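You operate a simulated robot arm through the tools that you are given. There is no shell and no other tool. Be economical: measure what you need, move in short steps, check, and stop when the job is done.

The job below is to be done with a simulated robot arm. You get a single attempt, and the scene is never put back.

Task
Put two scoops of lavender in the green scent tin and close it.
Fine: lay the lid on the table; one press of the plunger is a scoop; spill none; slide out, tin back where it stood.

Only the result counts: the job must be done as asked and must still hold three seconds after the hand-in. Knocking over, shifting, dropping, spilling or breaking anything else fails it. A push-on lid holds only when it is set on centred and level and pressed home; a screw cap is set on level and turned clockwise until tight.

Robot
A 6-joint arm with a two-finger parallel gripper, fixed in place. Base frame: the origin is at the foot of the arm, x ahead of it, y to its left, z up; the work surface is at about z = 0.8. Readings come in m, rad, newtons and seconds.
With the tool pointing down near the work surface it reaches from about 0.24 to 0.64 m from the base axis. Its first joint turns from -1.152 to 1.152 rad. Payload 2.7 kg.
Tool frame: the origin (TCP) lies between the finger pads and is the grasp point; the fingertips stand 0.023 m ahead of it; z points along the fingers, y is the line along which they close. Largest opening 0.094 m; finger width 0.038, thickness 0.01; the body of the gripper, 0.054 by 0.096 m, starts 0.039 m behind the TCP.
Orientation is that of the tool frame in the base frame, as a unit quaternion [x, y, z, w]. With the fingers straight down and closing along the base's y, the tool's x points along the base's -x, its y along +y and its z along -z.

Tools
- The arm moves only by the tool jog_arm. Its argument "series" is text: rows parted by semicolons, each of 7 numbers parted by spaces: the shift along the tool's x, y, z in m, then the turn, a rotation vector about the tool's x, y, z in rad, then the gripper command, from -1 (fully open) to 1 (shut), values between in proportion. In form: dx dy dz wx wy wz gripper; .... A call has 1 to 20 rows; each row shifts and turns the commanded pose from where the row before left it, along the tool's axes as they then stand. Each row takes 0.2 s and may step no farther than 0.05 m and 0.15 rad from the row before; otherwise, or with a gripper value out of range, the whole call is refused. Where a pose cannot be reached the arm comes as near as it can. A force on the tool above 60 N (or 10 N above the force at the start of the call, whichever is more), or a blocked arm, ends the call early, and 0.2 s more pass. Each finger travels about 0.045 m/s and halts on what it meets, pressing with about 44 N; the grip force reading is that of the motor and also rises with nothing between the fingers. The clock runs only during rows and for 0.2 s after the last one: add rows that do not move to give the fingers time. It gives the time, the measured TCP pose, the force on the tool (base axes), the opening and the grip force at its end, in the units of the frame above (readings bear some noise), and new pictures: "pictures" is both (left out), scene, wrist or none.
- Cameras (640 x 400 px; columns grow to the right, rows downward): "scene" is fixed at [0.0657, -0.4249, 1.4073]; the picture's right is [0.86, -0.51, 0.00], its down [-0.27, -0.46, -0.84] and it looks along [0.43, 0.73, -0.54] (base axes); focal length 368 px, centre (320, 200). "wrist" rides on the gripper at [-0.039, 0, -0.044] in the tool frame; the picture's right is [0.00, -1.00, 0.00], its down [0.97, 0.00, -0.24] and it looks along [0.24, 0.00, 0.97] (tool axes); focal length 218 px, centre (320, 200). There is no depth. A picture from a camera that has moved, and an enlarged one, comes with that camera's place and axes in the base frame and with its lens.
- enlarge(camera, box): a new picture of the part [left, top, right, bottom] of that camera's present view, enlarged. The clock stands still meanwhile.
- close_job(): hands the job in; it is judged then, once.

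Work in short steps. Places have to be worked out from the pictures, the camera data and where the tool is seen: move nearer, look again, correct. Check each grasp and each placing, and mend what went wrong. You have 120 turns and 150 pictures in all, those below and enlarged ones among them. Open the gripper and draw the arm clear of the work before you hand the job in, unless the task says otherwise; then end with one line.

The tools are called as name(argument=value, ...) on one line, values as JSON. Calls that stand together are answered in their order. jog_arm: Moves the arm, as the interface text tells. Its arguments: {"type":"object","properties":{"series":{"type":"string"},"pictures":{"type":"string","enum":["both","scene","wrist","none"]}},"required":["series"]} The other tools are called the same way: enlarge (camera, box) takes an enlarged picture of a part of a camera's view; close_job () hands the job in.

At the start:

```text
time_s: 0.0
eef_pos: [0.3037, 0.1908, 1.1697]
orientation: [0.0, 1.0, 0.0, 0.0]
force: [-0.1, -0.3, 0.6]
opening: 0.0943
gripper_force: 0.2
```

scene: 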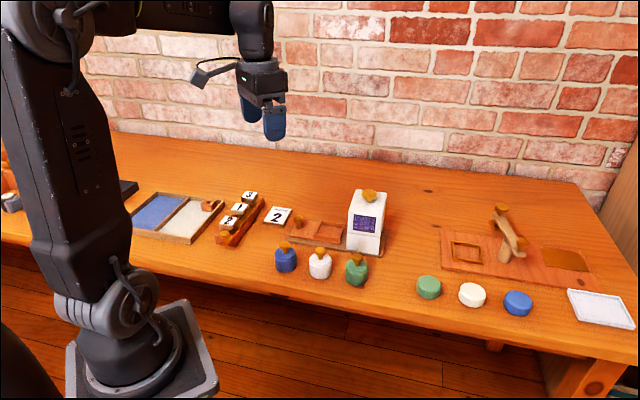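
wrist: 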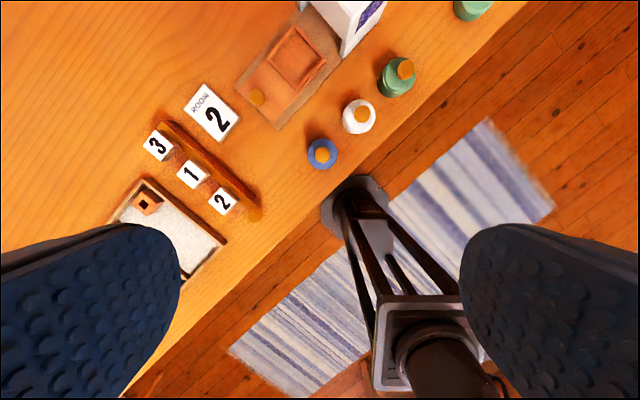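

I start by enlarging the scene to identify the objects: dispenser, tins, stamps and blocks.

enlarge(camera="scene", box=[250, 170, 410, 300])

enlarge(camera="scene", box=[400, 190, 640, 340])

enlarge(camera="scene", box=[110, 170, 300, 290])

```text
3.08 times, centred on (330, 235) of scene
camera zoom: at [0.0657, -0.4249, 1.4073], right [0.86, -0.51, 0.0], down [-0.27, -0.46, -0.84], along [0.43, 0.73, -0.54], focal length 1132 px, centre (289, 92)
```

zoom: 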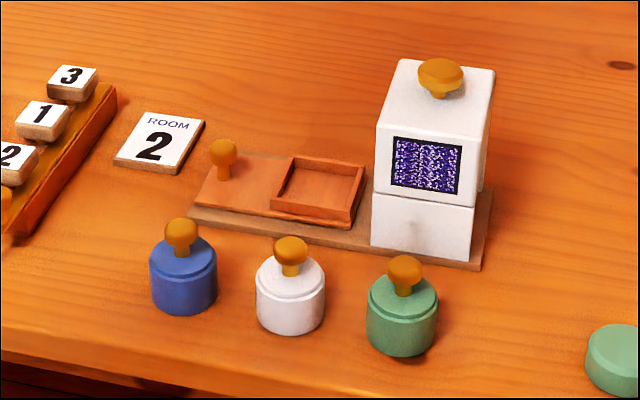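

```text
2.67 times, centred on (520, 265) of scene
camera zoom: at [0.0657, -0.4249, 1.4073], right [0.86, -0.51, 0.0], down [-0.27, -0.46, -0.84], along [0.43, 0.73, -0.54], focal length 981 px, centre (-213, 27)
```

zoom: 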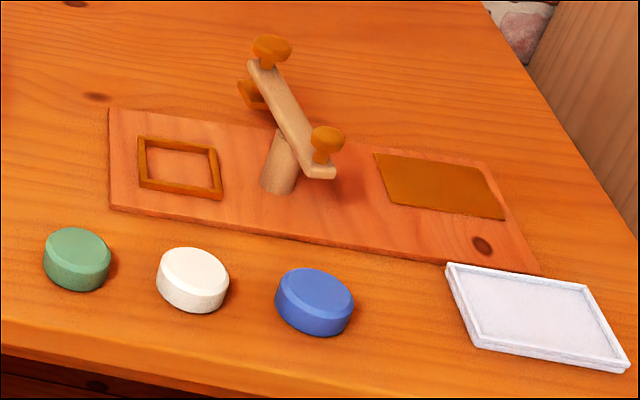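

```text
3.33 times, centred on (205, 230) of scene
camera zoom: at [0.0657, -0.4249, 1.4073], right [0.86, -0.51, 0.0], down [-0.27, -0.46, -0.84], along [0.43, 0.73, -0.54], focal length 1226 px, centre (703, 100)
```

zoom: 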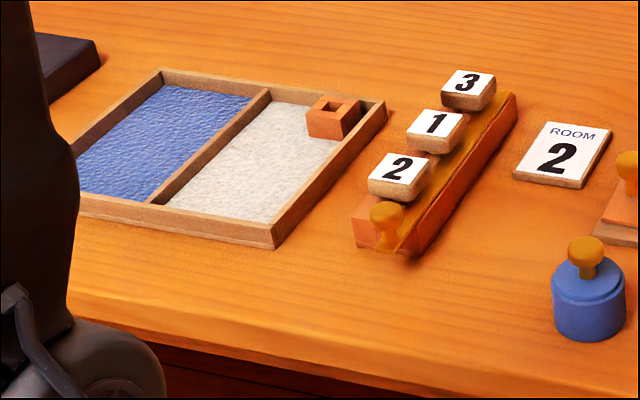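

The lavender dispenser has a sliding carriage with a square nest, and the green tin is near (0.45, 0.066). I move the wrist camera over that area for a better look.

jog_arm(series="-0.04 0 0 0 0 0 -1;-0.04 -0.01 0 0 0 0 -1;-0.04 -0.01 0 0 0 0 -1;-0.04 -0.01 0 0 0 0 -1;-0.02 -0.01 0 0 0 0 -1;0 0 0 0 0 0 -1")

```text
time_s: 1.4
eef_pos: [0.4846, 0.1512, 1.1703]
orientation: [0.0, 1.0, 0.0, 0.0]
force: [0.1, -0.6, -0.9]
opening: 0.0936
gripper_force: 0.0
camera wrist: at [0.5211, 0.151, 1.2143], right [0.0, -1.0, 0.0], down [-0.97, 0.0, 0.24], along [-0.24, 0.0, -0.97], focal length 218 px, centre (320, 200)
```

scene: 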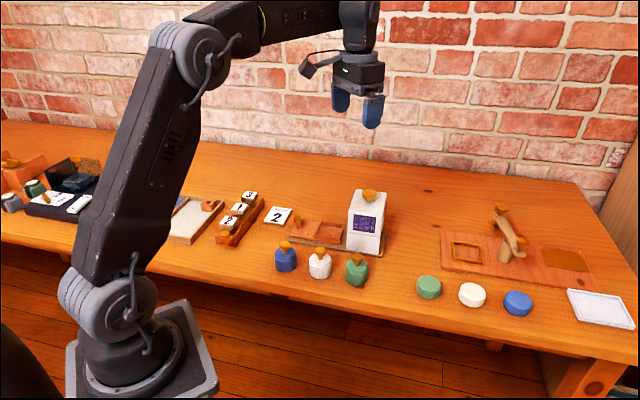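
wrist: 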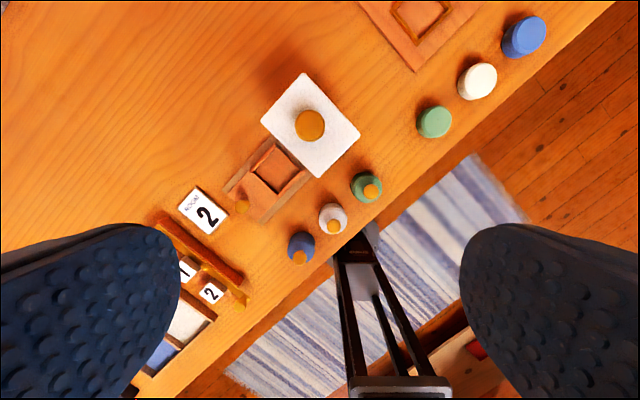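

New objects are visible at far left; I enlarge that and the dispenser in the wrist view.

enlarge(camera="scene", box=[0, 140, 120, 230])

enlarge(camera="wrist", box=[220, 60, 400, 270])

```text
4.44 times, centred on (60, 185) of scene
camera zoom: at [0.0657, -0.4249, 1.4073], right [0.86, -0.51, 0.0], down [-0.27, -0.46, -0.84], along [0.43, 0.73, -0.54], focal length 1634 px, centre (1476, 267)
```

zoom: 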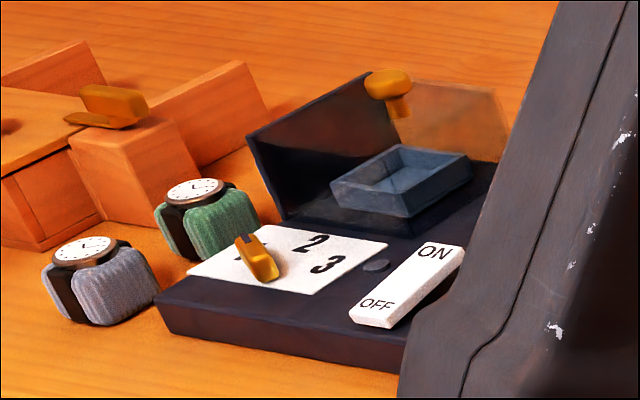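

```text
1.90 times, centred on (310, 165) of wrist
camera zoom: at [0.5211, 0.151, 1.2143], right [0.0, -1.0, 0.0], down [-0.97, 0.0, 0.24], along [-0.24, 0.0, -0.97], focal length 416 px, centre (339, 267)
```

zoom: 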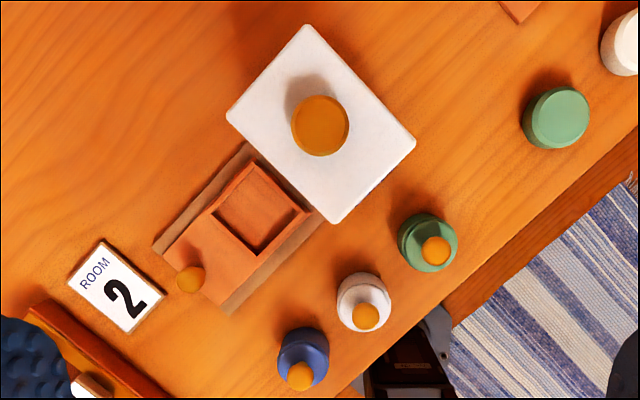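

I check the gripper's shape (side bracket) to decide which way to turn for working next to the hopper.

enlarge(camera="scene", box=[270, 0, 430, 140])

```text
2.86 times, centred on (350, 70) of scene
camera zoom: at [0.0657, -0.4249, 1.4073], right [0.86, -0.51, 0.0], down [-0.27, -0.46, -0.84], along [0.43, 0.73, -0.54], focal length 1051 px, centre (234, 571)
```

zoom: 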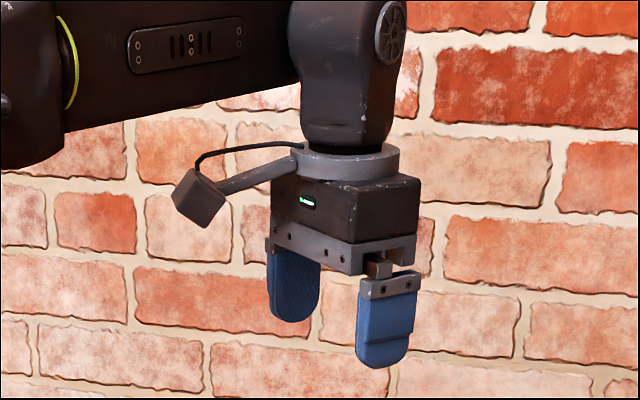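

The bracket sits on the tool's +x side, so turning +45° about tool z keeps it away from the hopper and aligns the fingers across the rail. I turn and come over the green tin.

jog_arm(series="0 0 0 0 0 0.131 -1;0 0 0 0 0 0.131 -1;0 0 0 0 0 0.131 -1;0 0 0 0 0 0.131 -1;0 0 0 0 0 0.131 -1;0 0 0 0 0 0.13 -1;-0.018 -0.04 0 0 0 0 -1;-0.018 -0.041 0 0 0 0 -1;0 0 0.04 0 0 0 -1;0 0 0.04 0 0 0 -1;0 0 0.04 0 0 0 -1;0 0 0.04 0 0 0 -1;0 0 0.03 0 0 0 -1;0 0 0 0 0 0 -1")

```text
time_s: 4.4
eef_pos: [0.4516, 0.0681, 0.9798]
orientation: [0.383, 0.924, 0.001, 0.0]
force: [-0.1, 0.7, -0.2]
opening: 0.094
gripper_force: 0.0
camera wrist: at [0.4771, 0.0412, 1.0231], right [-0.71, -0.71, 0.0], down [-0.69, 0.69, 0.24], along [-0.17, 0.17, -0.97], focal length 218 px, centre (320, 200)
```

scene: 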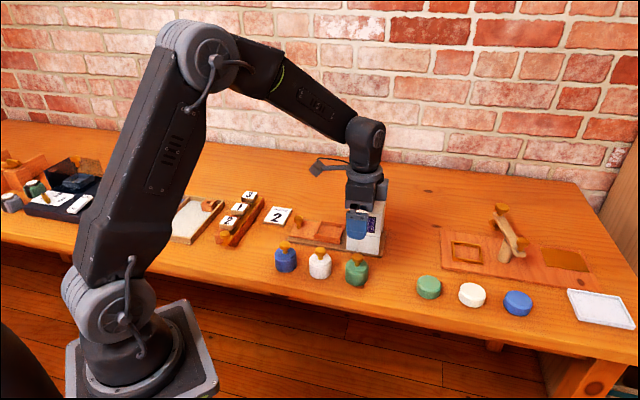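
wrist: 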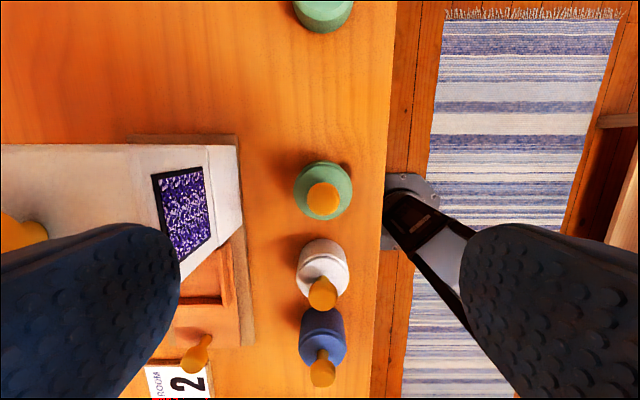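

Green tin axis is about (0.4485, 0.0665), knob top about 0.862. I nudge over it and lower to just above the knob for a check.

jog_arm(series="0.001 -0.003 0.03 0 0 0 -0.6;0 0 0.03 0 0 0 -0.4;0 0 0.012 0 0 0 -0.4;0 0 0 0 0 0 -0.4")

enlarge(camera="scene", box=[310, 200, 410, 300])

```text
time_s: 5.4
eef_pos: [0.4487, 0.0671, 0.9063]
orientation: [0.383, 0.924, 0.0, -0.001]
force: [-0.4, 0.1, -0.6]
opening: 0.0656
gripper_force: 0.1
camera wrist: at [0.4743, 0.0395, 0.9506], right [-0.71, -0.71, 0.0], down [-0.69, 0.69, 0.24], along [-0.17, 0.17, -0.97], focal length 218 px, centre (320, 200)
```

scene: 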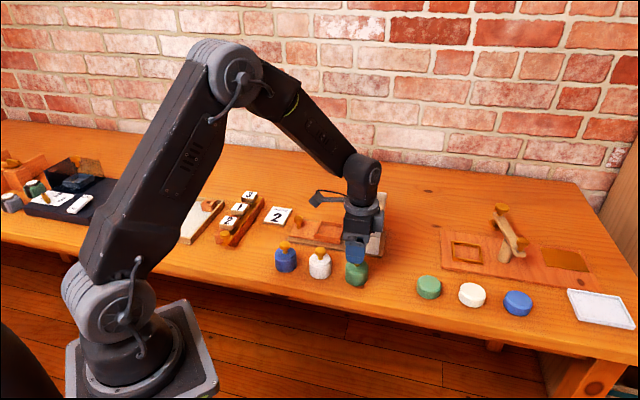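
wrist: 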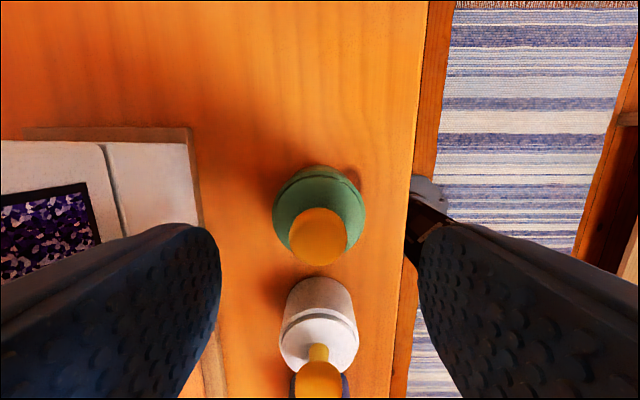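

```text
4.00 times, centred on (360, 250) of scene
camera zoom: at [0.0657, -0.4249, 1.4073], right [0.86, -0.51, 0.0], down [-0.27, -0.46, -0.84], along [0.43, 0.73, -0.54], focal length 1471 px, centre (160, 0)
```

zoom: 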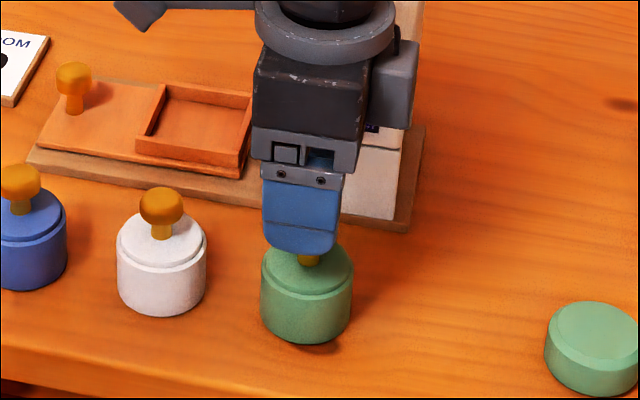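

The knob is centred between the fingers. I descend 40 mm and close on it.

jog_arm(series="0 0 0.02 0 0 0 -0.4;0 0 0.02 0 0 0 -0.4;0 0 0 0 0 0 -0.4;0 0 0 0 0 0 1;0 0 0 0 0 0 1;0 0 0 0 0 0 1;0 0 0 0 0 0 1;0 0 0 0 0 0 1")

enlarge(camera="scene", box=[310, 200, 410, 300])

```text
time_s: 7.2
eef_pos: [0.4493, 0.0656, 0.8668]
orientation: [0.383, 0.924, -0.001, 0.0]
force: [0.0, 0.5, -1.1]
opening: 0.022
gripper_force: 44.3
camera wrist: at [0.4744, 0.0391, 0.9107], right [-0.71, -0.71, 0.0], down [-0.69, 0.69, 0.24], along [-0.17, 0.17, -0.97], focal length 218 px, centre (320, 200)
```

scene: 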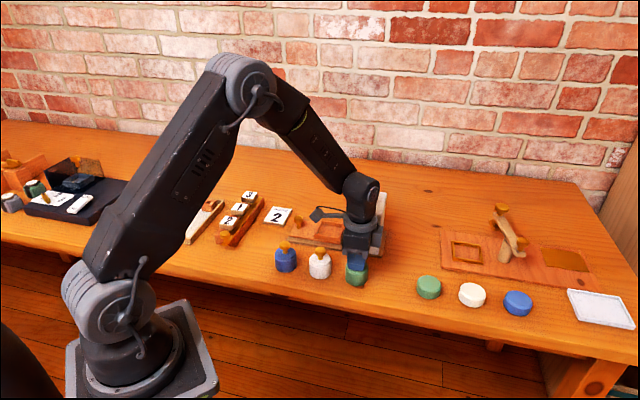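
wrist: 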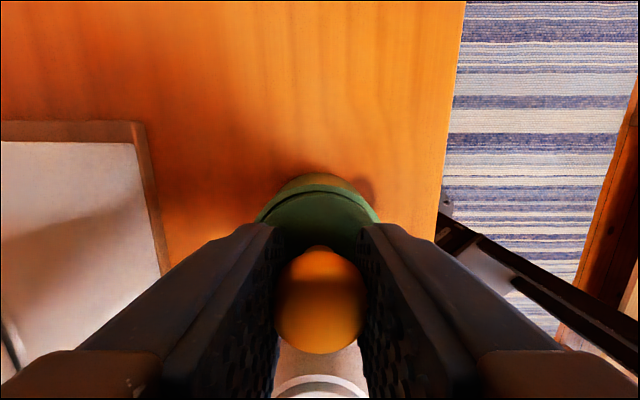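

```text
4.00 times, centred on (360, 250) of scene
camera zoom: at [0.0657, -0.4249, 1.4073], right [0.86, -0.51, 0.0], down [-0.27, -0.46, -0.84], along [0.43, 0.73, -0.54], focal length 1471 px, centre (160, 0)
```

zoom: 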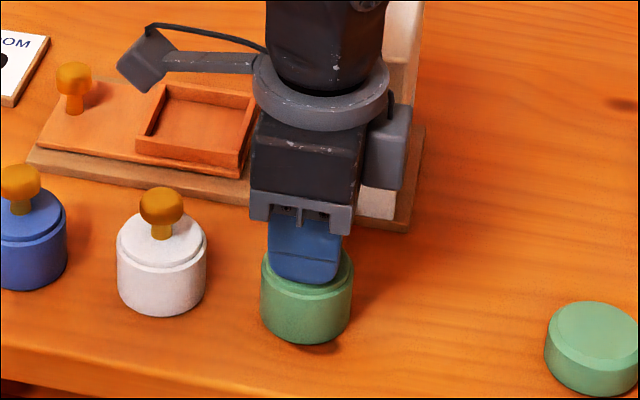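

The grip holds the knob (opening 22 mm). I lift slowly and check whether the lid parts from the tin.

jog_arm(series="0 0 -0.003 0 0 0 1;0 0 -0.003 0 0 0 1;0 0 -0.003 0 0 0 1;0 0 -0.003 0 0 0 1;0 0 0 0 0 0 1", pictures="wrist")

enlarge(camera="scene", box=[310, 200, 410, 300])

```text
time_s: 8.4
eef_pos: [0.4481, 0.0663, 0.8779]
orientation: [0.382, 0.924, 0.0, -0.001]
force: [-1.0, 0.4, 0.4]
opening: 0.0222
gripper_force: 44.0
camera wrist: at [0.4748, 0.0393, 0.9229], right [-0.71, -0.71, 0.0], down [-0.69, 0.69, 0.24], along [-0.17, 0.17, -0.97], focal length 218 px, centre (320, 200)
```

wrist: 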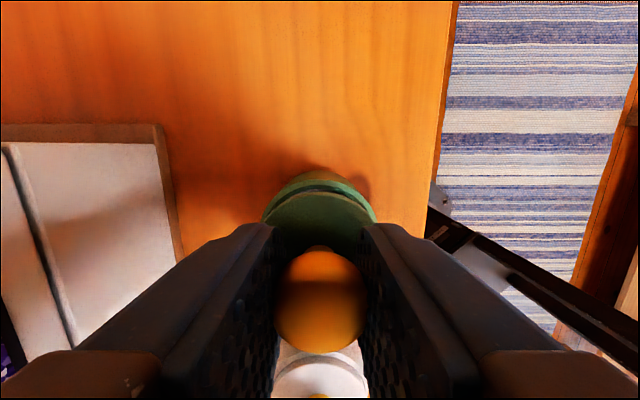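

```text
4.00 times, centred on (360, 250) of scene
camera zoom: at [0.0657, -0.4249, 1.4073], right [0.86, -0.51, 0.0], down [-0.27, -0.46, -0.84], along [0.43, 0.73, -0.54], focal length 1471 px, centre (160, 0)
```

zoom: 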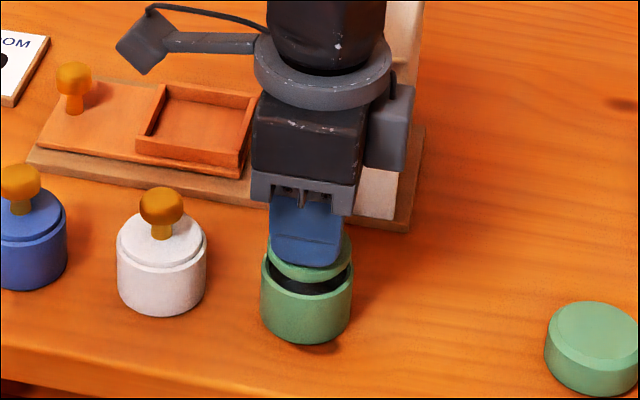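

The lid comes away cleanly and the tin stays put. I lift it higher and carry it to a free spot near (0.52, 0.025).

jog_arm(series="0 0 -0.02 0 0 0 1;0 0 -0.02 0 0 0 1;-0.03 0.007 0 0 0 0 1;-0.03 0.007 0 0 0 0 1;-0.02 0.006 0 0 0 0 1;0 0 0 0 0 0 1;0 0 0.03 0 0 0 1;0 0 0.02 0 0 0 1;0 0 0 0 0 0 1", pictures="wrist")

enlarge(camera="scene", box=[330, 200, 450, 300])

```text
time_s: 10.4
eef_pos: [0.5202, 0.0246, 0.8694]
orientation: [0.382, 0.924, 0.001, 0.0]
force: [-1.0, 0.3, 0.1]
opening: 0.0218
gripper_force: 43.6
camera wrist: at [0.5462, -0.0029, 0.9133], right [-0.71, -0.71, 0.0], down [-0.69, 0.69, 0.24], along [-0.17, 0.17, -0.97], focal length 218 px, centre (320, 200)
```

wrist: 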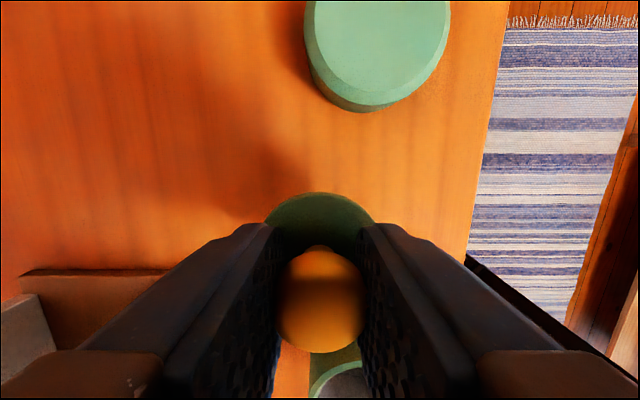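

```text
4.00 times, centred on (390, 250) of scene
camera zoom: at [0.0657, -0.4249, 1.4073], right [0.86, -0.51, 0.0], down [-0.27, -0.46, -0.84], along [0.43, 0.73, -0.54], focal length 1471 px, centre (40, 0)
```

zoom: 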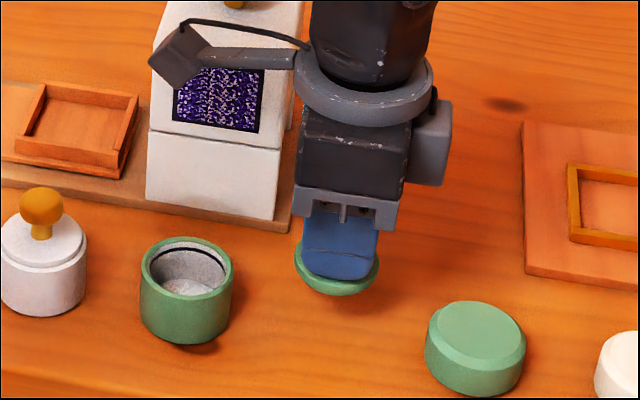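

The lid's underside is about 35 mm above the table. I lower most of the way, then in small steps.

jog_arm(series="0 0 0.014 0 0 0 1;0 0 0.01 0 0 0 1;0 0 0.002 0 0 0 1;0 0 0.002 0 0 0 1;0 0 0 0 0 0 1", pictures="none")

enlarge(camera="scene", box=[370, 220, 450, 300])

```text
time_s: 11.6
eef_pos: [0.5187, 0.0243, 0.8417]
orientation: [0.383, 0.924, 0.0, 0.001]
force: [0.9, 0.8, 0.1]
opening: 0.0218
gripper_force: 44.0
```

```text
5.00 times, centred on (410, 260) of scene
camera zoom: at [0.0657, -0.4249, 1.4073], right [0.86, -0.51, 0.0], down [-0.27, -0.46, -0.84], along [0.43, 0.73, -0.54], focal length 1839 px, centre (-130, -100)
```

zoom: 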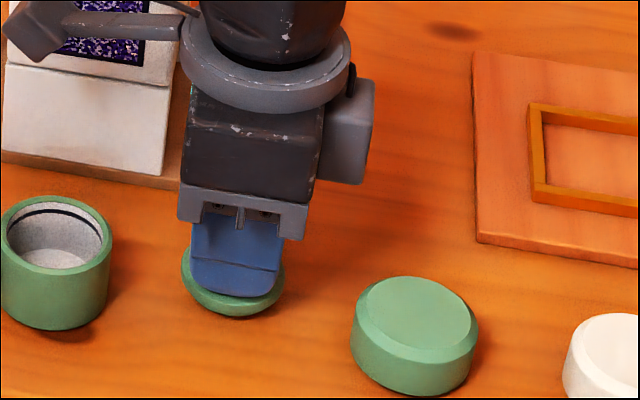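

Still a small gap below the lid; I continue down in 2 mm steps watching force.

jog_arm(series="0 0 0.002 0 0 0 1;0 0 0.002 0 0 0 1;0 0 0.001 0 0 0 1;0 0 0 0 0 0 1", pictures="none")

enlarge(camera="scene", box=[370, 220, 450, 300])

```text
time_s: 12.6
eef_pos: [0.5191, 0.026, 0.8362]
orientation: [0.383, 0.924, 0.0, 0.001]
force: [-0.6, 0.2, -0.3]
opening: 0.022
gripper_force: 44.3
```

```text
5.00 times, centred on (410, 260) of scene
camera zoom: at [0.0657, -0.4249, 1.4073], right [0.86, -0.51, 0.0], down [-0.27, -0.46, -0.84], along [0.43, 0.73, -0.54], focal length 1839 px, centre (-130, -100)
```

zoom: 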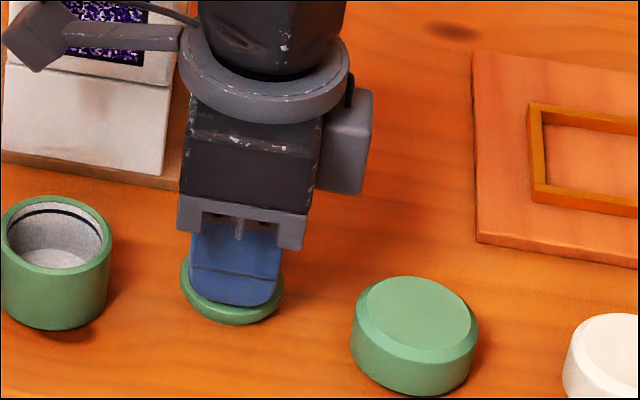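

No contact yet; continue.

jog_arm(series="0 0 0.001 0 0 0 1;0 0 0.001 0 0 0 1;0 0 0.001 0 0 0 1;0 0 0 0 0 0 1", pictures="none")

enlarge(camera="scene", box=[385, 250, 425, 290])

```text
time_s: 13.6
eef_pos: [0.5208, 0.0244, 0.8355]
orientation: [0.382, 0.924, 0.001, 0.002]
force: [-8.0, 1.4, 27.8]
opening: 0.0216
gripper_force: 44.3
```

```text
10.00 times, centred on (405, 270) of scene
camera zoom: at [0.0651, -0.4248, 1.4073], right [0.86, -0.51, 0.0], down [-0.27, -0.46, -0.84], along [0.43, 0.73, -0.54], focal length 3677 px, centre (-530, -500)
```

zoom: 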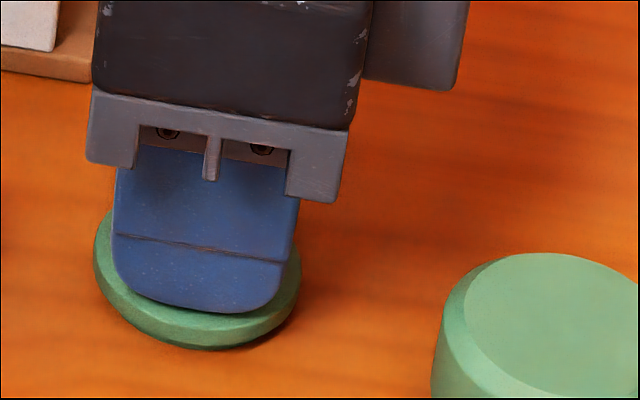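

Contact (28 N): the lid is on the table. I relieve 2 mm, open partly, and rise.

jog_arm(series="0 0 -0.002 0 0 0 1;0 0 0 0 0 0 1;0 0 0 0 0 0 -0.1;0 0 0 0 0 0 -0.2;0 0 0 0 0 0 -0.2;0 0 -0.02 0 0 0 -0.2;0 0 -0.03 0 0 0 -0.2;0 0 -0.03 0 0 0 -0.2;0 0 0 0 0 0 -0.2")

enlarge(camera="scene", box=[330, 200, 450, 300])

```text
time_s: 15.6
eef_pos: [0.52, 0.025, 0.9155]
orientation: [0.382, 0.924, 0.0, 0.001]
force: [0.8, -0.6, -0.3]
opening: 0.0564
gripper_force: 0.0
camera wrist: at [0.5455, -0.0034, 0.9592], right [-0.71, -0.71, 0.0], down [-0.69, 0.69, 0.24], along [-0.17, 0.17, -0.97], focal length 218 px, centre (320, 200)
```

scene: 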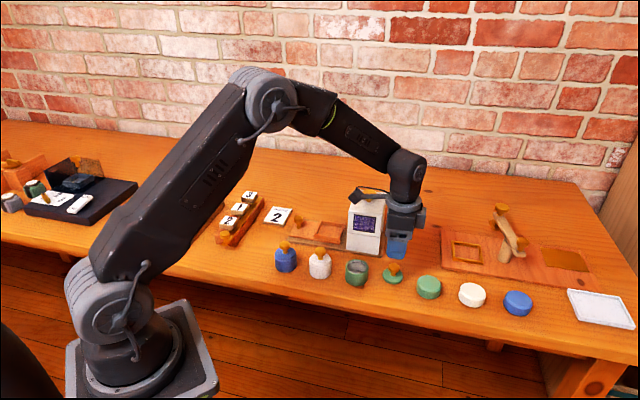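
wrist: 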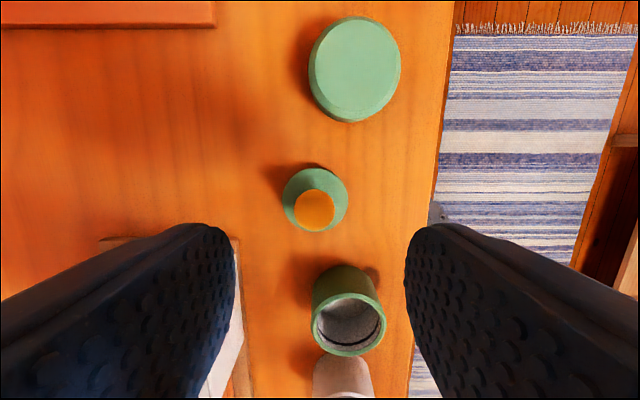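

```text
4.00 times, centred on (390, 250) of scene
camera zoom: at [0.0657, -0.4249, 1.4073], right [0.86, -0.51, 0.0], down [-0.27, -0.46, -0.84], along [0.43, 0.73, -0.54], focal length 1471 px, centre (40, 0)
```

zoom: 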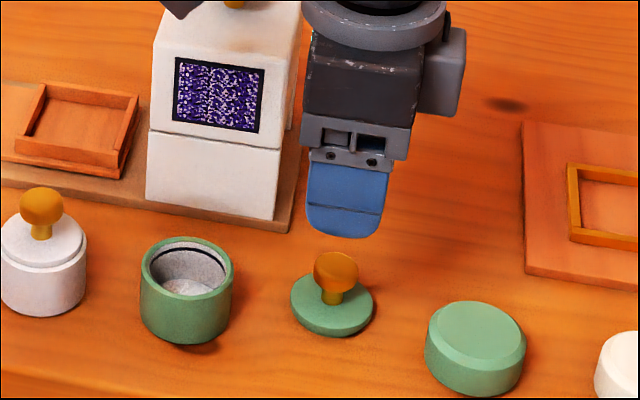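

The lid rests upright on the table. I rise, turn back to the base-aligned orientation and look down at the nest.

jog_arm(series="0 0 -0.04 0 0 0 -0.2;0 0 -0.04 0 0 0 -0.2;0 0 -0.03 0 0 0 -0.2;0 0 0 0 0 -0.131 -0.2;0 0 0 0 0 -0.131 -0.2;0 0 0 0 0 -0.131 -0.2;0 0 0 0 0 -0.131 -0.2;0 0 0 0 0 -0.131 -0.2;0 0 0 0 0 -0.13 -0.2;0.01 0.04 0 0 0 0 -0.2;0.01 0.04 0 0 0 0 -0.2;0.01 0.04 0 0 0 0 -0.2;0.01 0.04 0 0 0 0 -0.2;0 0.04 0 0 0 0 -0.2;0 0 0 0 0 0 -0.2")

enlarge(camera="scene", box=[280, 170, 400, 260])

```text
time_s: 18.8
eef_pos: [0.4814, 0.2255, 1.0263]
orientation: [0.001, 1.0, 0.0, 0.0]
force: [-0.5, 0.3, -0.1]
opening: 0.0565
gripper_force: 0.1
camera wrist: at [0.518, 0.2249, 1.0697], right [0.0, -1.0, 0.0], down [-0.97, 0.0, 0.24], along [-0.24, 0.0, -0.97], focal length 218 px, centre (320, 200)
```

scene: 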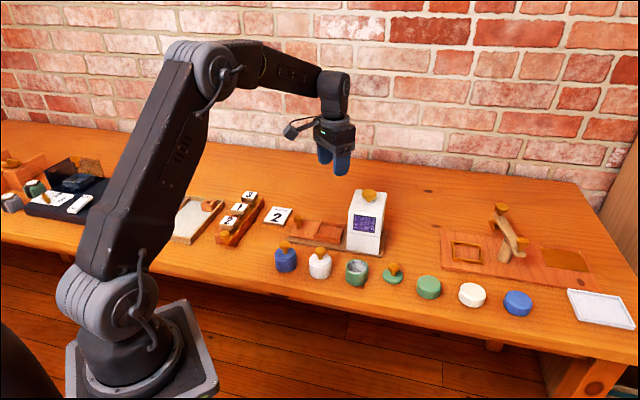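
wrist: 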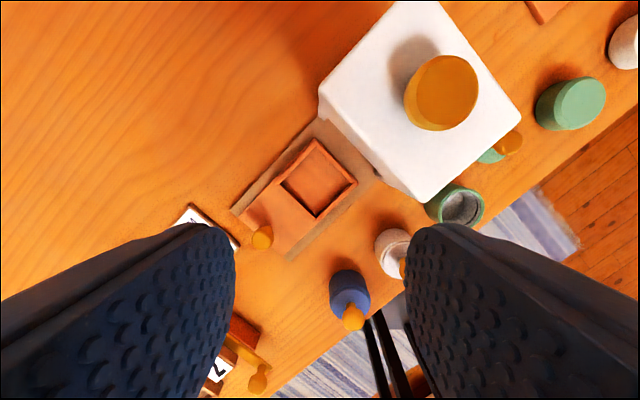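

```text
4.44 times, centred on (340, 215) of scene
camera zoom: at [0.0657, -0.4248, 1.4073], right [0.86, -0.51, 0.0], down [-0.27, -0.46, -0.84], along [0.43, 0.73, -0.54], focal length 1634 px, centre (231, 133)
```

zoom: 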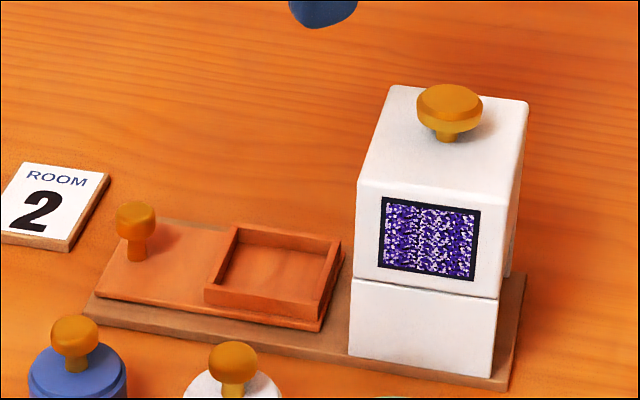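

enlarge(camera="wrist", box=[225, 110, 395, 260])

```text
2.67 times, centred on (310, 185) of wrist
camera zoom: at [0.518, 0.2249, 1.0697], right [0.0, -1.0, 0.0], down [-0.97, 0.0, 0.24], along [-0.24, 0.0, -0.97], focal length 582 px, centre (347, 240)
```

zoom: 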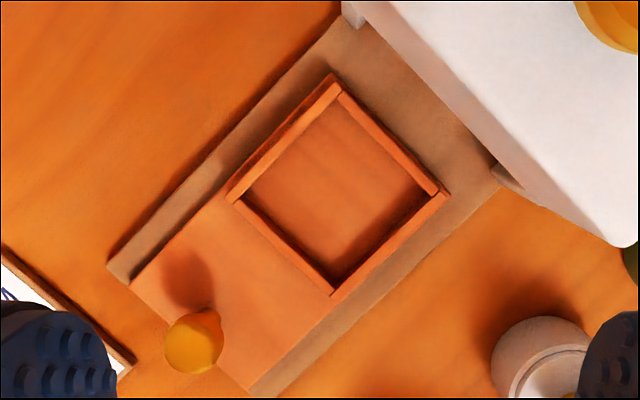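

Nest centre is about (0.478, 0.230), rim top ≈0.824, hopper face ≈55 mm away. I go back over the green tin (TCP offset 10 mm toward −x to keep the housing off the hopper later) and look.

jog_arm(series="0.01 -0.04 0 0 0 0 -0.5;0.01 -0.04 0 0 0 0 -0.6;0.012 -0.04 0 0 0 0 -0.6;0.011 -0.04 0 0 0 0 -0.6;0 0 0.04 0 0 0 -0.6;0 0 0.04 0 0 0 -0.6;0 0 0.02 0 0 0 -0.6;0 0 0 0 0 0 -0.6")

```text
time_s: 20.6
eef_pos: [0.4357, 0.0646, 0.9238]
orientation: [-0.001, 1.0, 0.0, 0.0]
force: [-0.8, -0.6, -0.2]
opening: 0.0754
gripper_force: 0.0
camera wrist: at [0.4734, 0.064, 0.9684], right [0.0, -1.0, 0.0], down [-0.97, 0.0, 0.24], along [-0.24, 0.0, -0.97], focal length 218 px, centre (320, 200)
```

scene: 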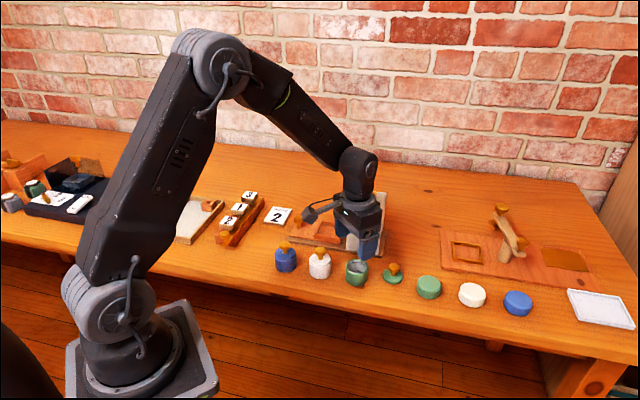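
wrist: 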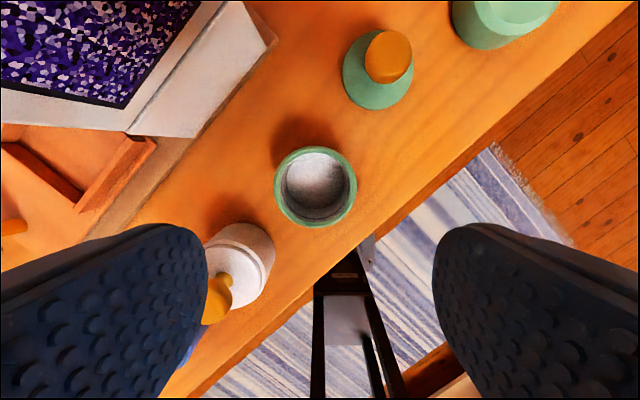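

Tin axis ≈ (0.449, 0.067). I align, narrow the opening to keep clear of the white tin, descend to TCP 0.842 and grip.

jog_arm(series="-0.005 0.002 0 0 0 0 -0.35;0 0 0 0 0 0 -0.35;0 0 0.03 0 0 0 -0.35;0 0 0.03 0 0 0 -0.35;0 0 0.022 0 0 0 -0.35;0 0 0 0 0 0 -0.35", pictures="wrist")

enlarge(camera="scene", box=[300, 210, 420, 300])

```text
time_s: 22.0
eef_pos: [0.441, 0.0678, 0.8433]
orientation: [0.0, 1.0, -0.001, 0.0]
force: [1.0, 0.6, -0.2]
opening: 0.0636
gripper_force: 0.1
camera wrist: at [0.479, 0.0665, 0.8869], right [0.0, -1.0, 0.0], down [-0.97, 0.0, 0.24], along [-0.24, 0.0, -0.97], focal length 218 px, centre (320, 200)
```

wrist: 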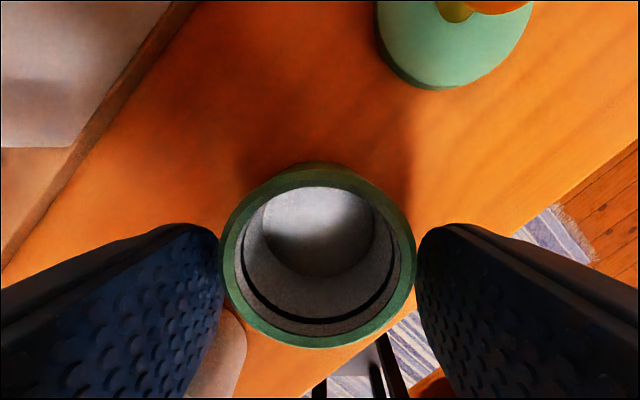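

```text
4.44 times, centred on (360, 255) of scene
camera zoom: at [0.0657, -0.4249, 1.4073], right [0.86, -0.51, 0.0], down [-0.27, -0.46, -0.84], along [0.43, 0.73, -0.54], focal length 1634 px, centre (142, -44)
```

zoom: 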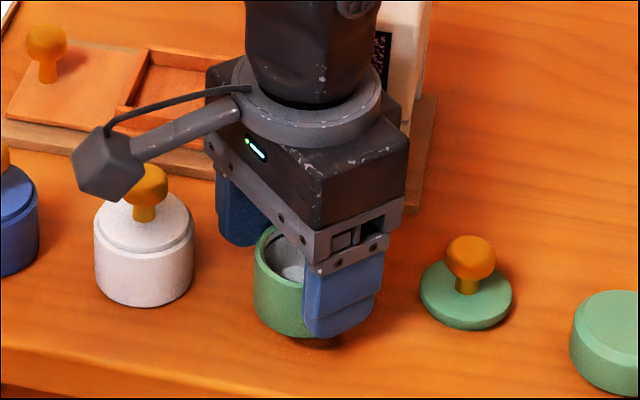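

The tin is centred between the fingers; I close on it.

jog_arm(series="0 0 0 0 0 0 1;0 0 0 0 0 0 1;0 0 0 0 0 0 1;0 0 0 0 0 0 1", pictures="none")

```text
time_s: 23.0
eef_pos: [0.4408, 0.0664, 0.844]
orientation: [0.0, 1.0, 0.001, 0.0]
force: [0.8, -0.8, -0.9]
opening: 0.0495
gripper_force: 44.3
```

Gripped (49.5 mm). I lift well above the hopper, move over the nest and look.

jog_arm(series="0 0 -0.02 0 0 0 1;0 0 -0.035 0 0 0 1;0 0 -0.035 0 0 0 1;0 0 -0.035 0 0 0 1;0 0 -0.035 0 0 0 1;0 0.03 0 0 0 0 1;-0.008 0.035 0 0 0 0 1;-0.01 0.035 0 0 0 0 1;-0.01 0.035 0 0 0 0 1;-0.0007 0.0285 0 0 0 0 1;0 0 0 0 0 0 1;0 0 0.03 0 0 0 1;0 0 0.03 0 0 0 1;0 0 0 0 0 0 1")

enlarge(camera="scene", box=[280, 140, 400, 270])

```text
time_s: 26.0
eef_pos: [0.4704, 0.2311, 0.9438]
orientation: [0.0, 1.0, 0.0, 0.0]
force: [0.1, -0.8, 0.0]
opening: 0.0496
gripper_force: 43.6
camera wrist: at [0.5082, 0.23, 0.9875], right [0.0, -1.0, 0.0], down [-0.97, 0.0, 0.24], along [-0.24, 0.0, -0.97], focal length 218 px, centre (320, 200)
```

scene: 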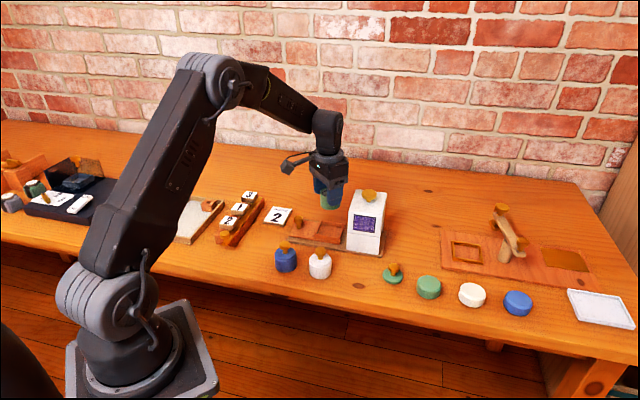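
wrist: 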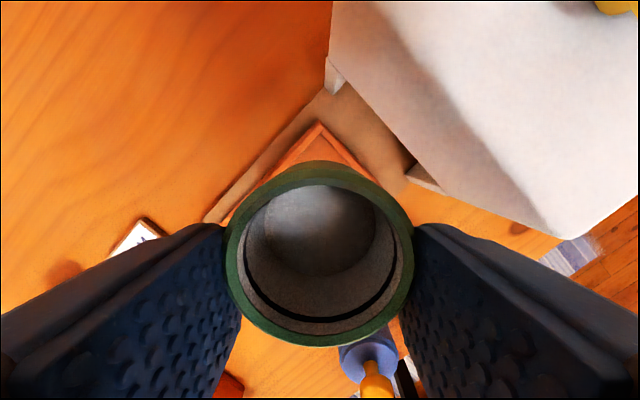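

```text
3.08 times, centred on (340, 205) of scene
camera zoom: at [0.0657, -0.4249, 1.4073], right [0.86, -0.51, 0.0], down [-0.27, -0.46, -0.84], along [0.43, 0.73, -0.54], focal length 1132 px, centre (258, 185)
```

zoom: 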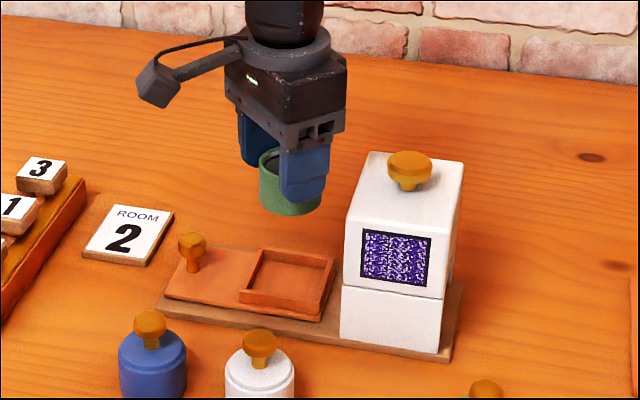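

Tin is about centred; I shift 2 mm toward −x and lower until just above the nest rim, then look.

jog_arm(series="0.002 0 0.02 0 0 0 1;0 0 0.025 0 0 0 1;0 0 0.022 0 0 0 1;0 0 0 0 0 0 1", pictures="wrist")

enlarge(camera="scene", box=[285, 190, 395, 265])

```text
time_s: 27.0
eef_pos: [0.4687, 0.2295, 0.8755]
orientation: [0.0, 1.0, 0.001, -0.001]
force: [-0.2, 0.1, -1.2]
opening: 0.0494
gripper_force: 44.1
camera wrist: at [0.5063, 0.2305, 0.9201], right [0.0, -1.0, 0.0], down [-0.97, 0.0, 0.24], along [-0.24, 0.0, -0.97], focal length 218 px, centre (320, 200)
```

wrist: 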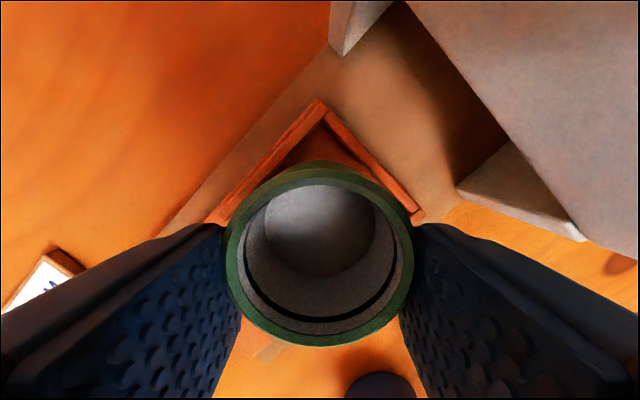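

```text
5.33 times, centred on (340, 228) of scene
camera zoom: at [0.0657, -0.4249, 1.4073], right [0.86, -0.51, 0.0], down [-0.27, -0.46, -0.84], along [0.43, 0.73, -0.54], focal length 1961 px, centre (213, 53)
```

zoom: 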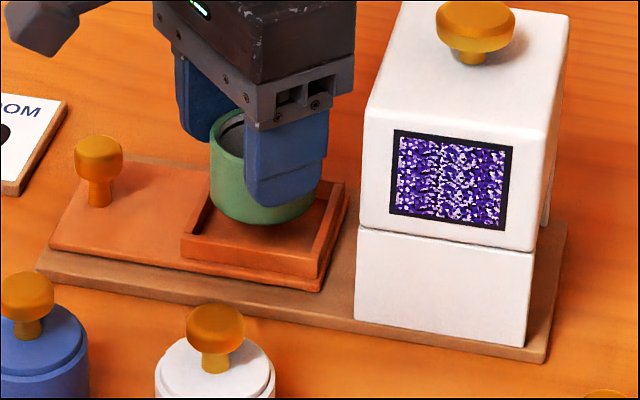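

The tin hangs centred above the nest. I lower it into the nest in small steps watching the force.

jog_arm(series="0 0 0.006 0 0 0 1;0 0 0.004 0 0 0 1;0 0 0.003 0 0 0 1;0 0 0.003 0 0 0 1;0 0 0 0 0 0 1", pictures="wrist")

enlarge(camera="scene", box=[285, 190, 395, 265])

```text
time_s: 28.2
eef_pos: [0.4676, 0.2291, 0.861]
orientation: [0.0, 1.0, 0.0, 0.0]
force: [0.1, -0.1, -1.1]
opening: 0.0494
gripper_force: 43.8
camera wrist: at [0.5061, 0.2304, 0.9046], right [0.0, -1.0, 0.0], down [-0.97, 0.0, 0.24], along [-0.24, 0.0, -0.97], focal length 218 px, centre (320, 200)
```

wrist: 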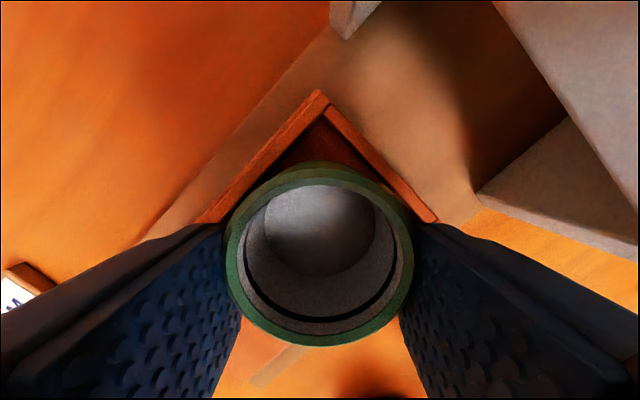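

```text
5.33 times, centred on (340, 228) of scene
camera zoom: at [0.0657, -0.4249, 1.4073], right [0.86, -0.51, 0.0], down [-0.27, -0.46, -0.84], along [0.43, 0.73, -0.54], focal length 1961 px, centre (213, 53)
```

zoom: 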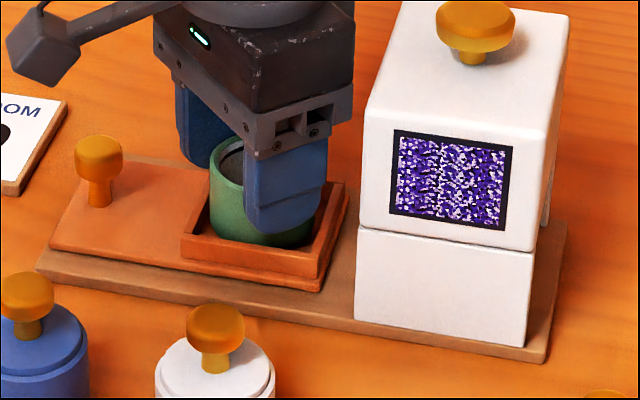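

No contact yet; continue down.

jog_arm(series="0 0 0.002 0 0 0 1;0 0 0.002 0 0 0 1;0 0 0.002 0 0 0 1;0 0 0.001 0 0 0 1;0 0 0 0 0 0 1", pictures="none")

enlarge(camera="scene", box=[300, 200, 360, 250])

```text
time_s: 29.4
eef_pos: [0.4698, 0.229, 0.8561]
orientation: [-0.001, 1.0, 0.003, 0.004]
force: [-10.8, -11.8, 39.8]
opening: 0.0495
gripper_force: 43.9
```

```text
8.00 times, centred on (330, 225) of scene
camera zoom: at [0.0649, -0.4254, 1.4072], right [0.86, -0.51, 0.0], down [-0.27, -0.46, -0.84], along [0.43, 0.73, -0.54], focal length 2942 px, centre (240, 0)
```

zoom: 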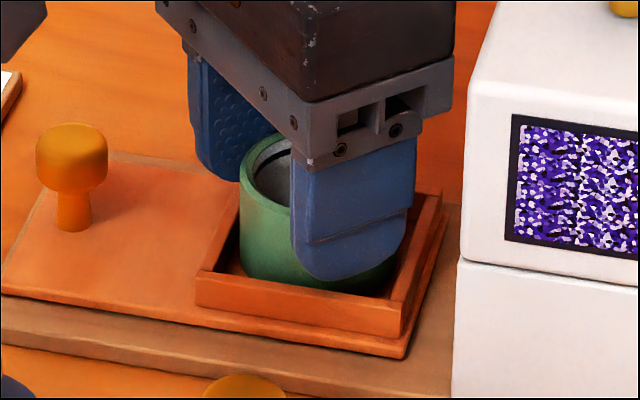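

Contact at 40 N: the tin sits on the nest floor. I relieve 2 mm, open and rise.

jog_arm(series="0 0 -0.002 0 0 0 1;0 0 0 0 0 0 1;0 0 0 0 0 0 -0.2;0 0 0 0 0 0 -0.4;0 0 0 0 0 0 -0.4;0 0 -0.02 0 0 0 -0.4;0 0 -0.03 0 0 0 -0.4;0 0 -0.03 0 0 0 -0.4;0 0 -0.03 0 0 0 -0.4;0 0 0 0 0 0 -0.4")

enlarge(camera="scene", box=[285, 180, 395, 265])

enlarge(camera="wrist", box=[220, 100, 420, 260])

```text
time_s: 31.6
eef_pos: [0.4682, 0.2296, 0.9651]
orientation: [0.0, 1.0, 0.0, 0.001]
force: [0.3, -0.5, -1.1]
opening: 0.0658
gripper_force: 0.0
camera wrist: at [0.5059, 0.2295, 1.0097], right [0.0, -1.0, 0.0], down [-0.97, 0.0, 0.24], along [-0.24, 0.0, -0.97], focal length 218 px, centre (320, 200)
```

scene: 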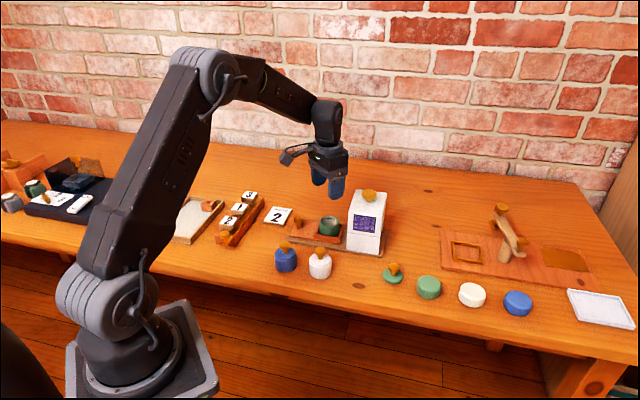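
wrist: 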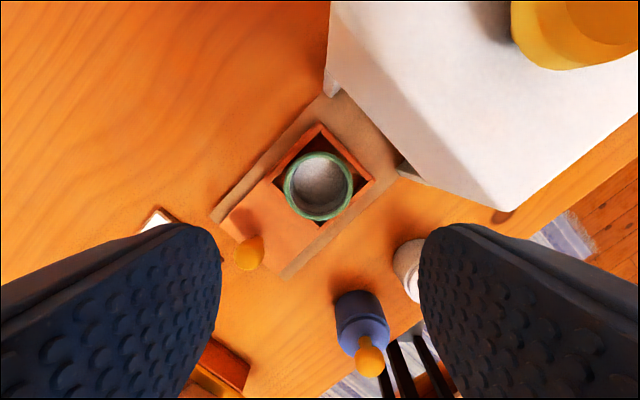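

```text
4.71 times, centred on (340, 222) of scene
camera zoom: at [0.0657, -0.4249, 1.4073], right [0.86, -0.51, 0.0], down [-0.27, -0.46, -0.84], along [0.43, 0.73, -0.54], focal length 1730 px, centre (226, 94)
```

zoom: 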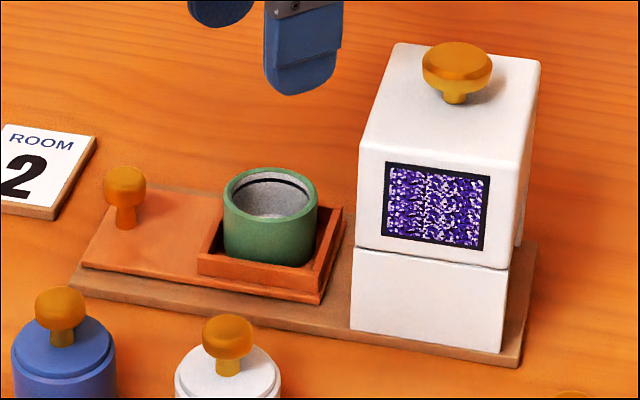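

```text
2.50 times, centred on (320, 180) of wrist
camera zoom: at [0.5059, 0.2295, 1.0097], right [0.0, -1.0, 0.0], down [-0.97, 0.0, 0.24], along [-0.24, 0.0, -0.97], focal length 546 px, centre (320, 250)
```

zoom: 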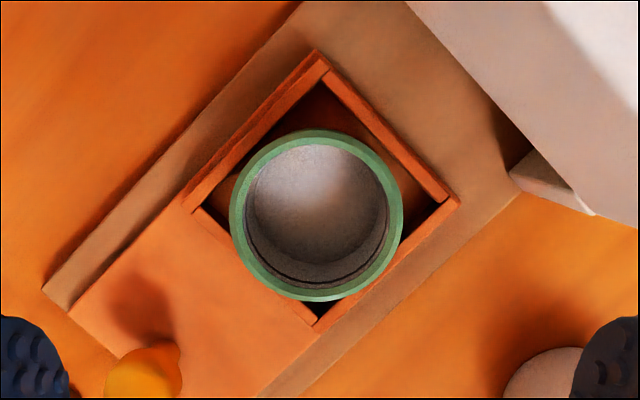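

The tin is well seated and centred in the nest. To move the slide past the hopper safely I'll grip its knob with the tool turned 45° and tilted 0.4 rad away from the hopper; I move over the knob and take that attitude.

jog_arm(series="0.027 0.033 -0.01 0 0 0 -0.4;0.027 0.033 0 0 0 0 -0.4;0 0 0 0 0 0.131 -0.4;0 0 0 0 0 0.131 -0.4;0 0 0 0 0 0.131 -0.4;0 0 0 0 0 0.131 -0.4;0 0 0 0 0 0.131 -0.4;0 0 0 0 0 0.13 -0.4;0 0 0 0 -0.134 0 -0.4;0 0 0 0 -0.133 0 -0.4;0 0 0 0 -0.133 0 -0.4;0 0 0 0 0 0 -0.4")

```text
time_s: 34.2
eef_pos: [0.4149, 0.2961, 0.974]
orientation: [0.375, 0.905, -0.075, 0.184]
force: [0.5, -0.6, -0.8]
opening: 0.066
gripper_force: 0.2
camera wrist: at [0.4261, 0.2832, 1.0308], right [-0.71, -0.71, 0.0], down [-0.7, 0.7, -0.16], along [0.11, -0.11, -0.99], focal length 218 px, centre (320, 200)
```

scene: 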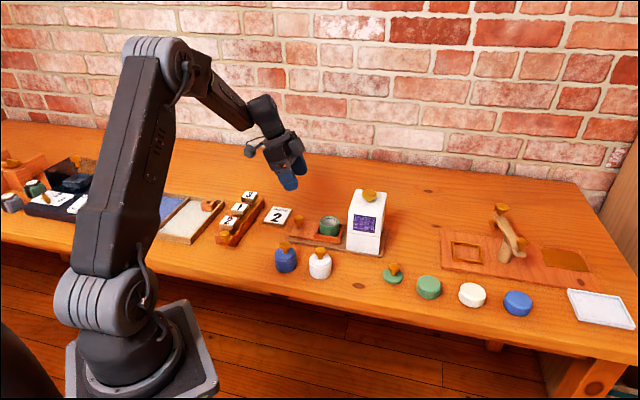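
wrist: 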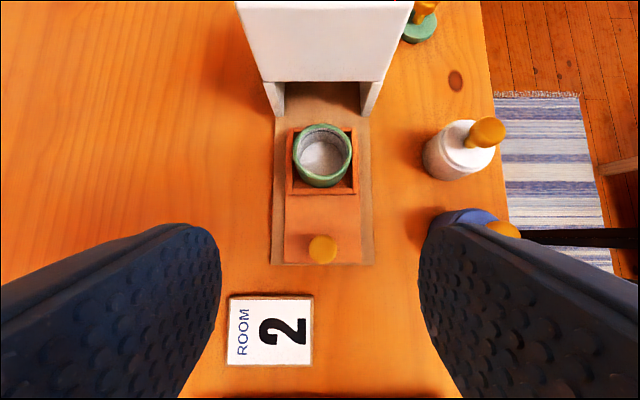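

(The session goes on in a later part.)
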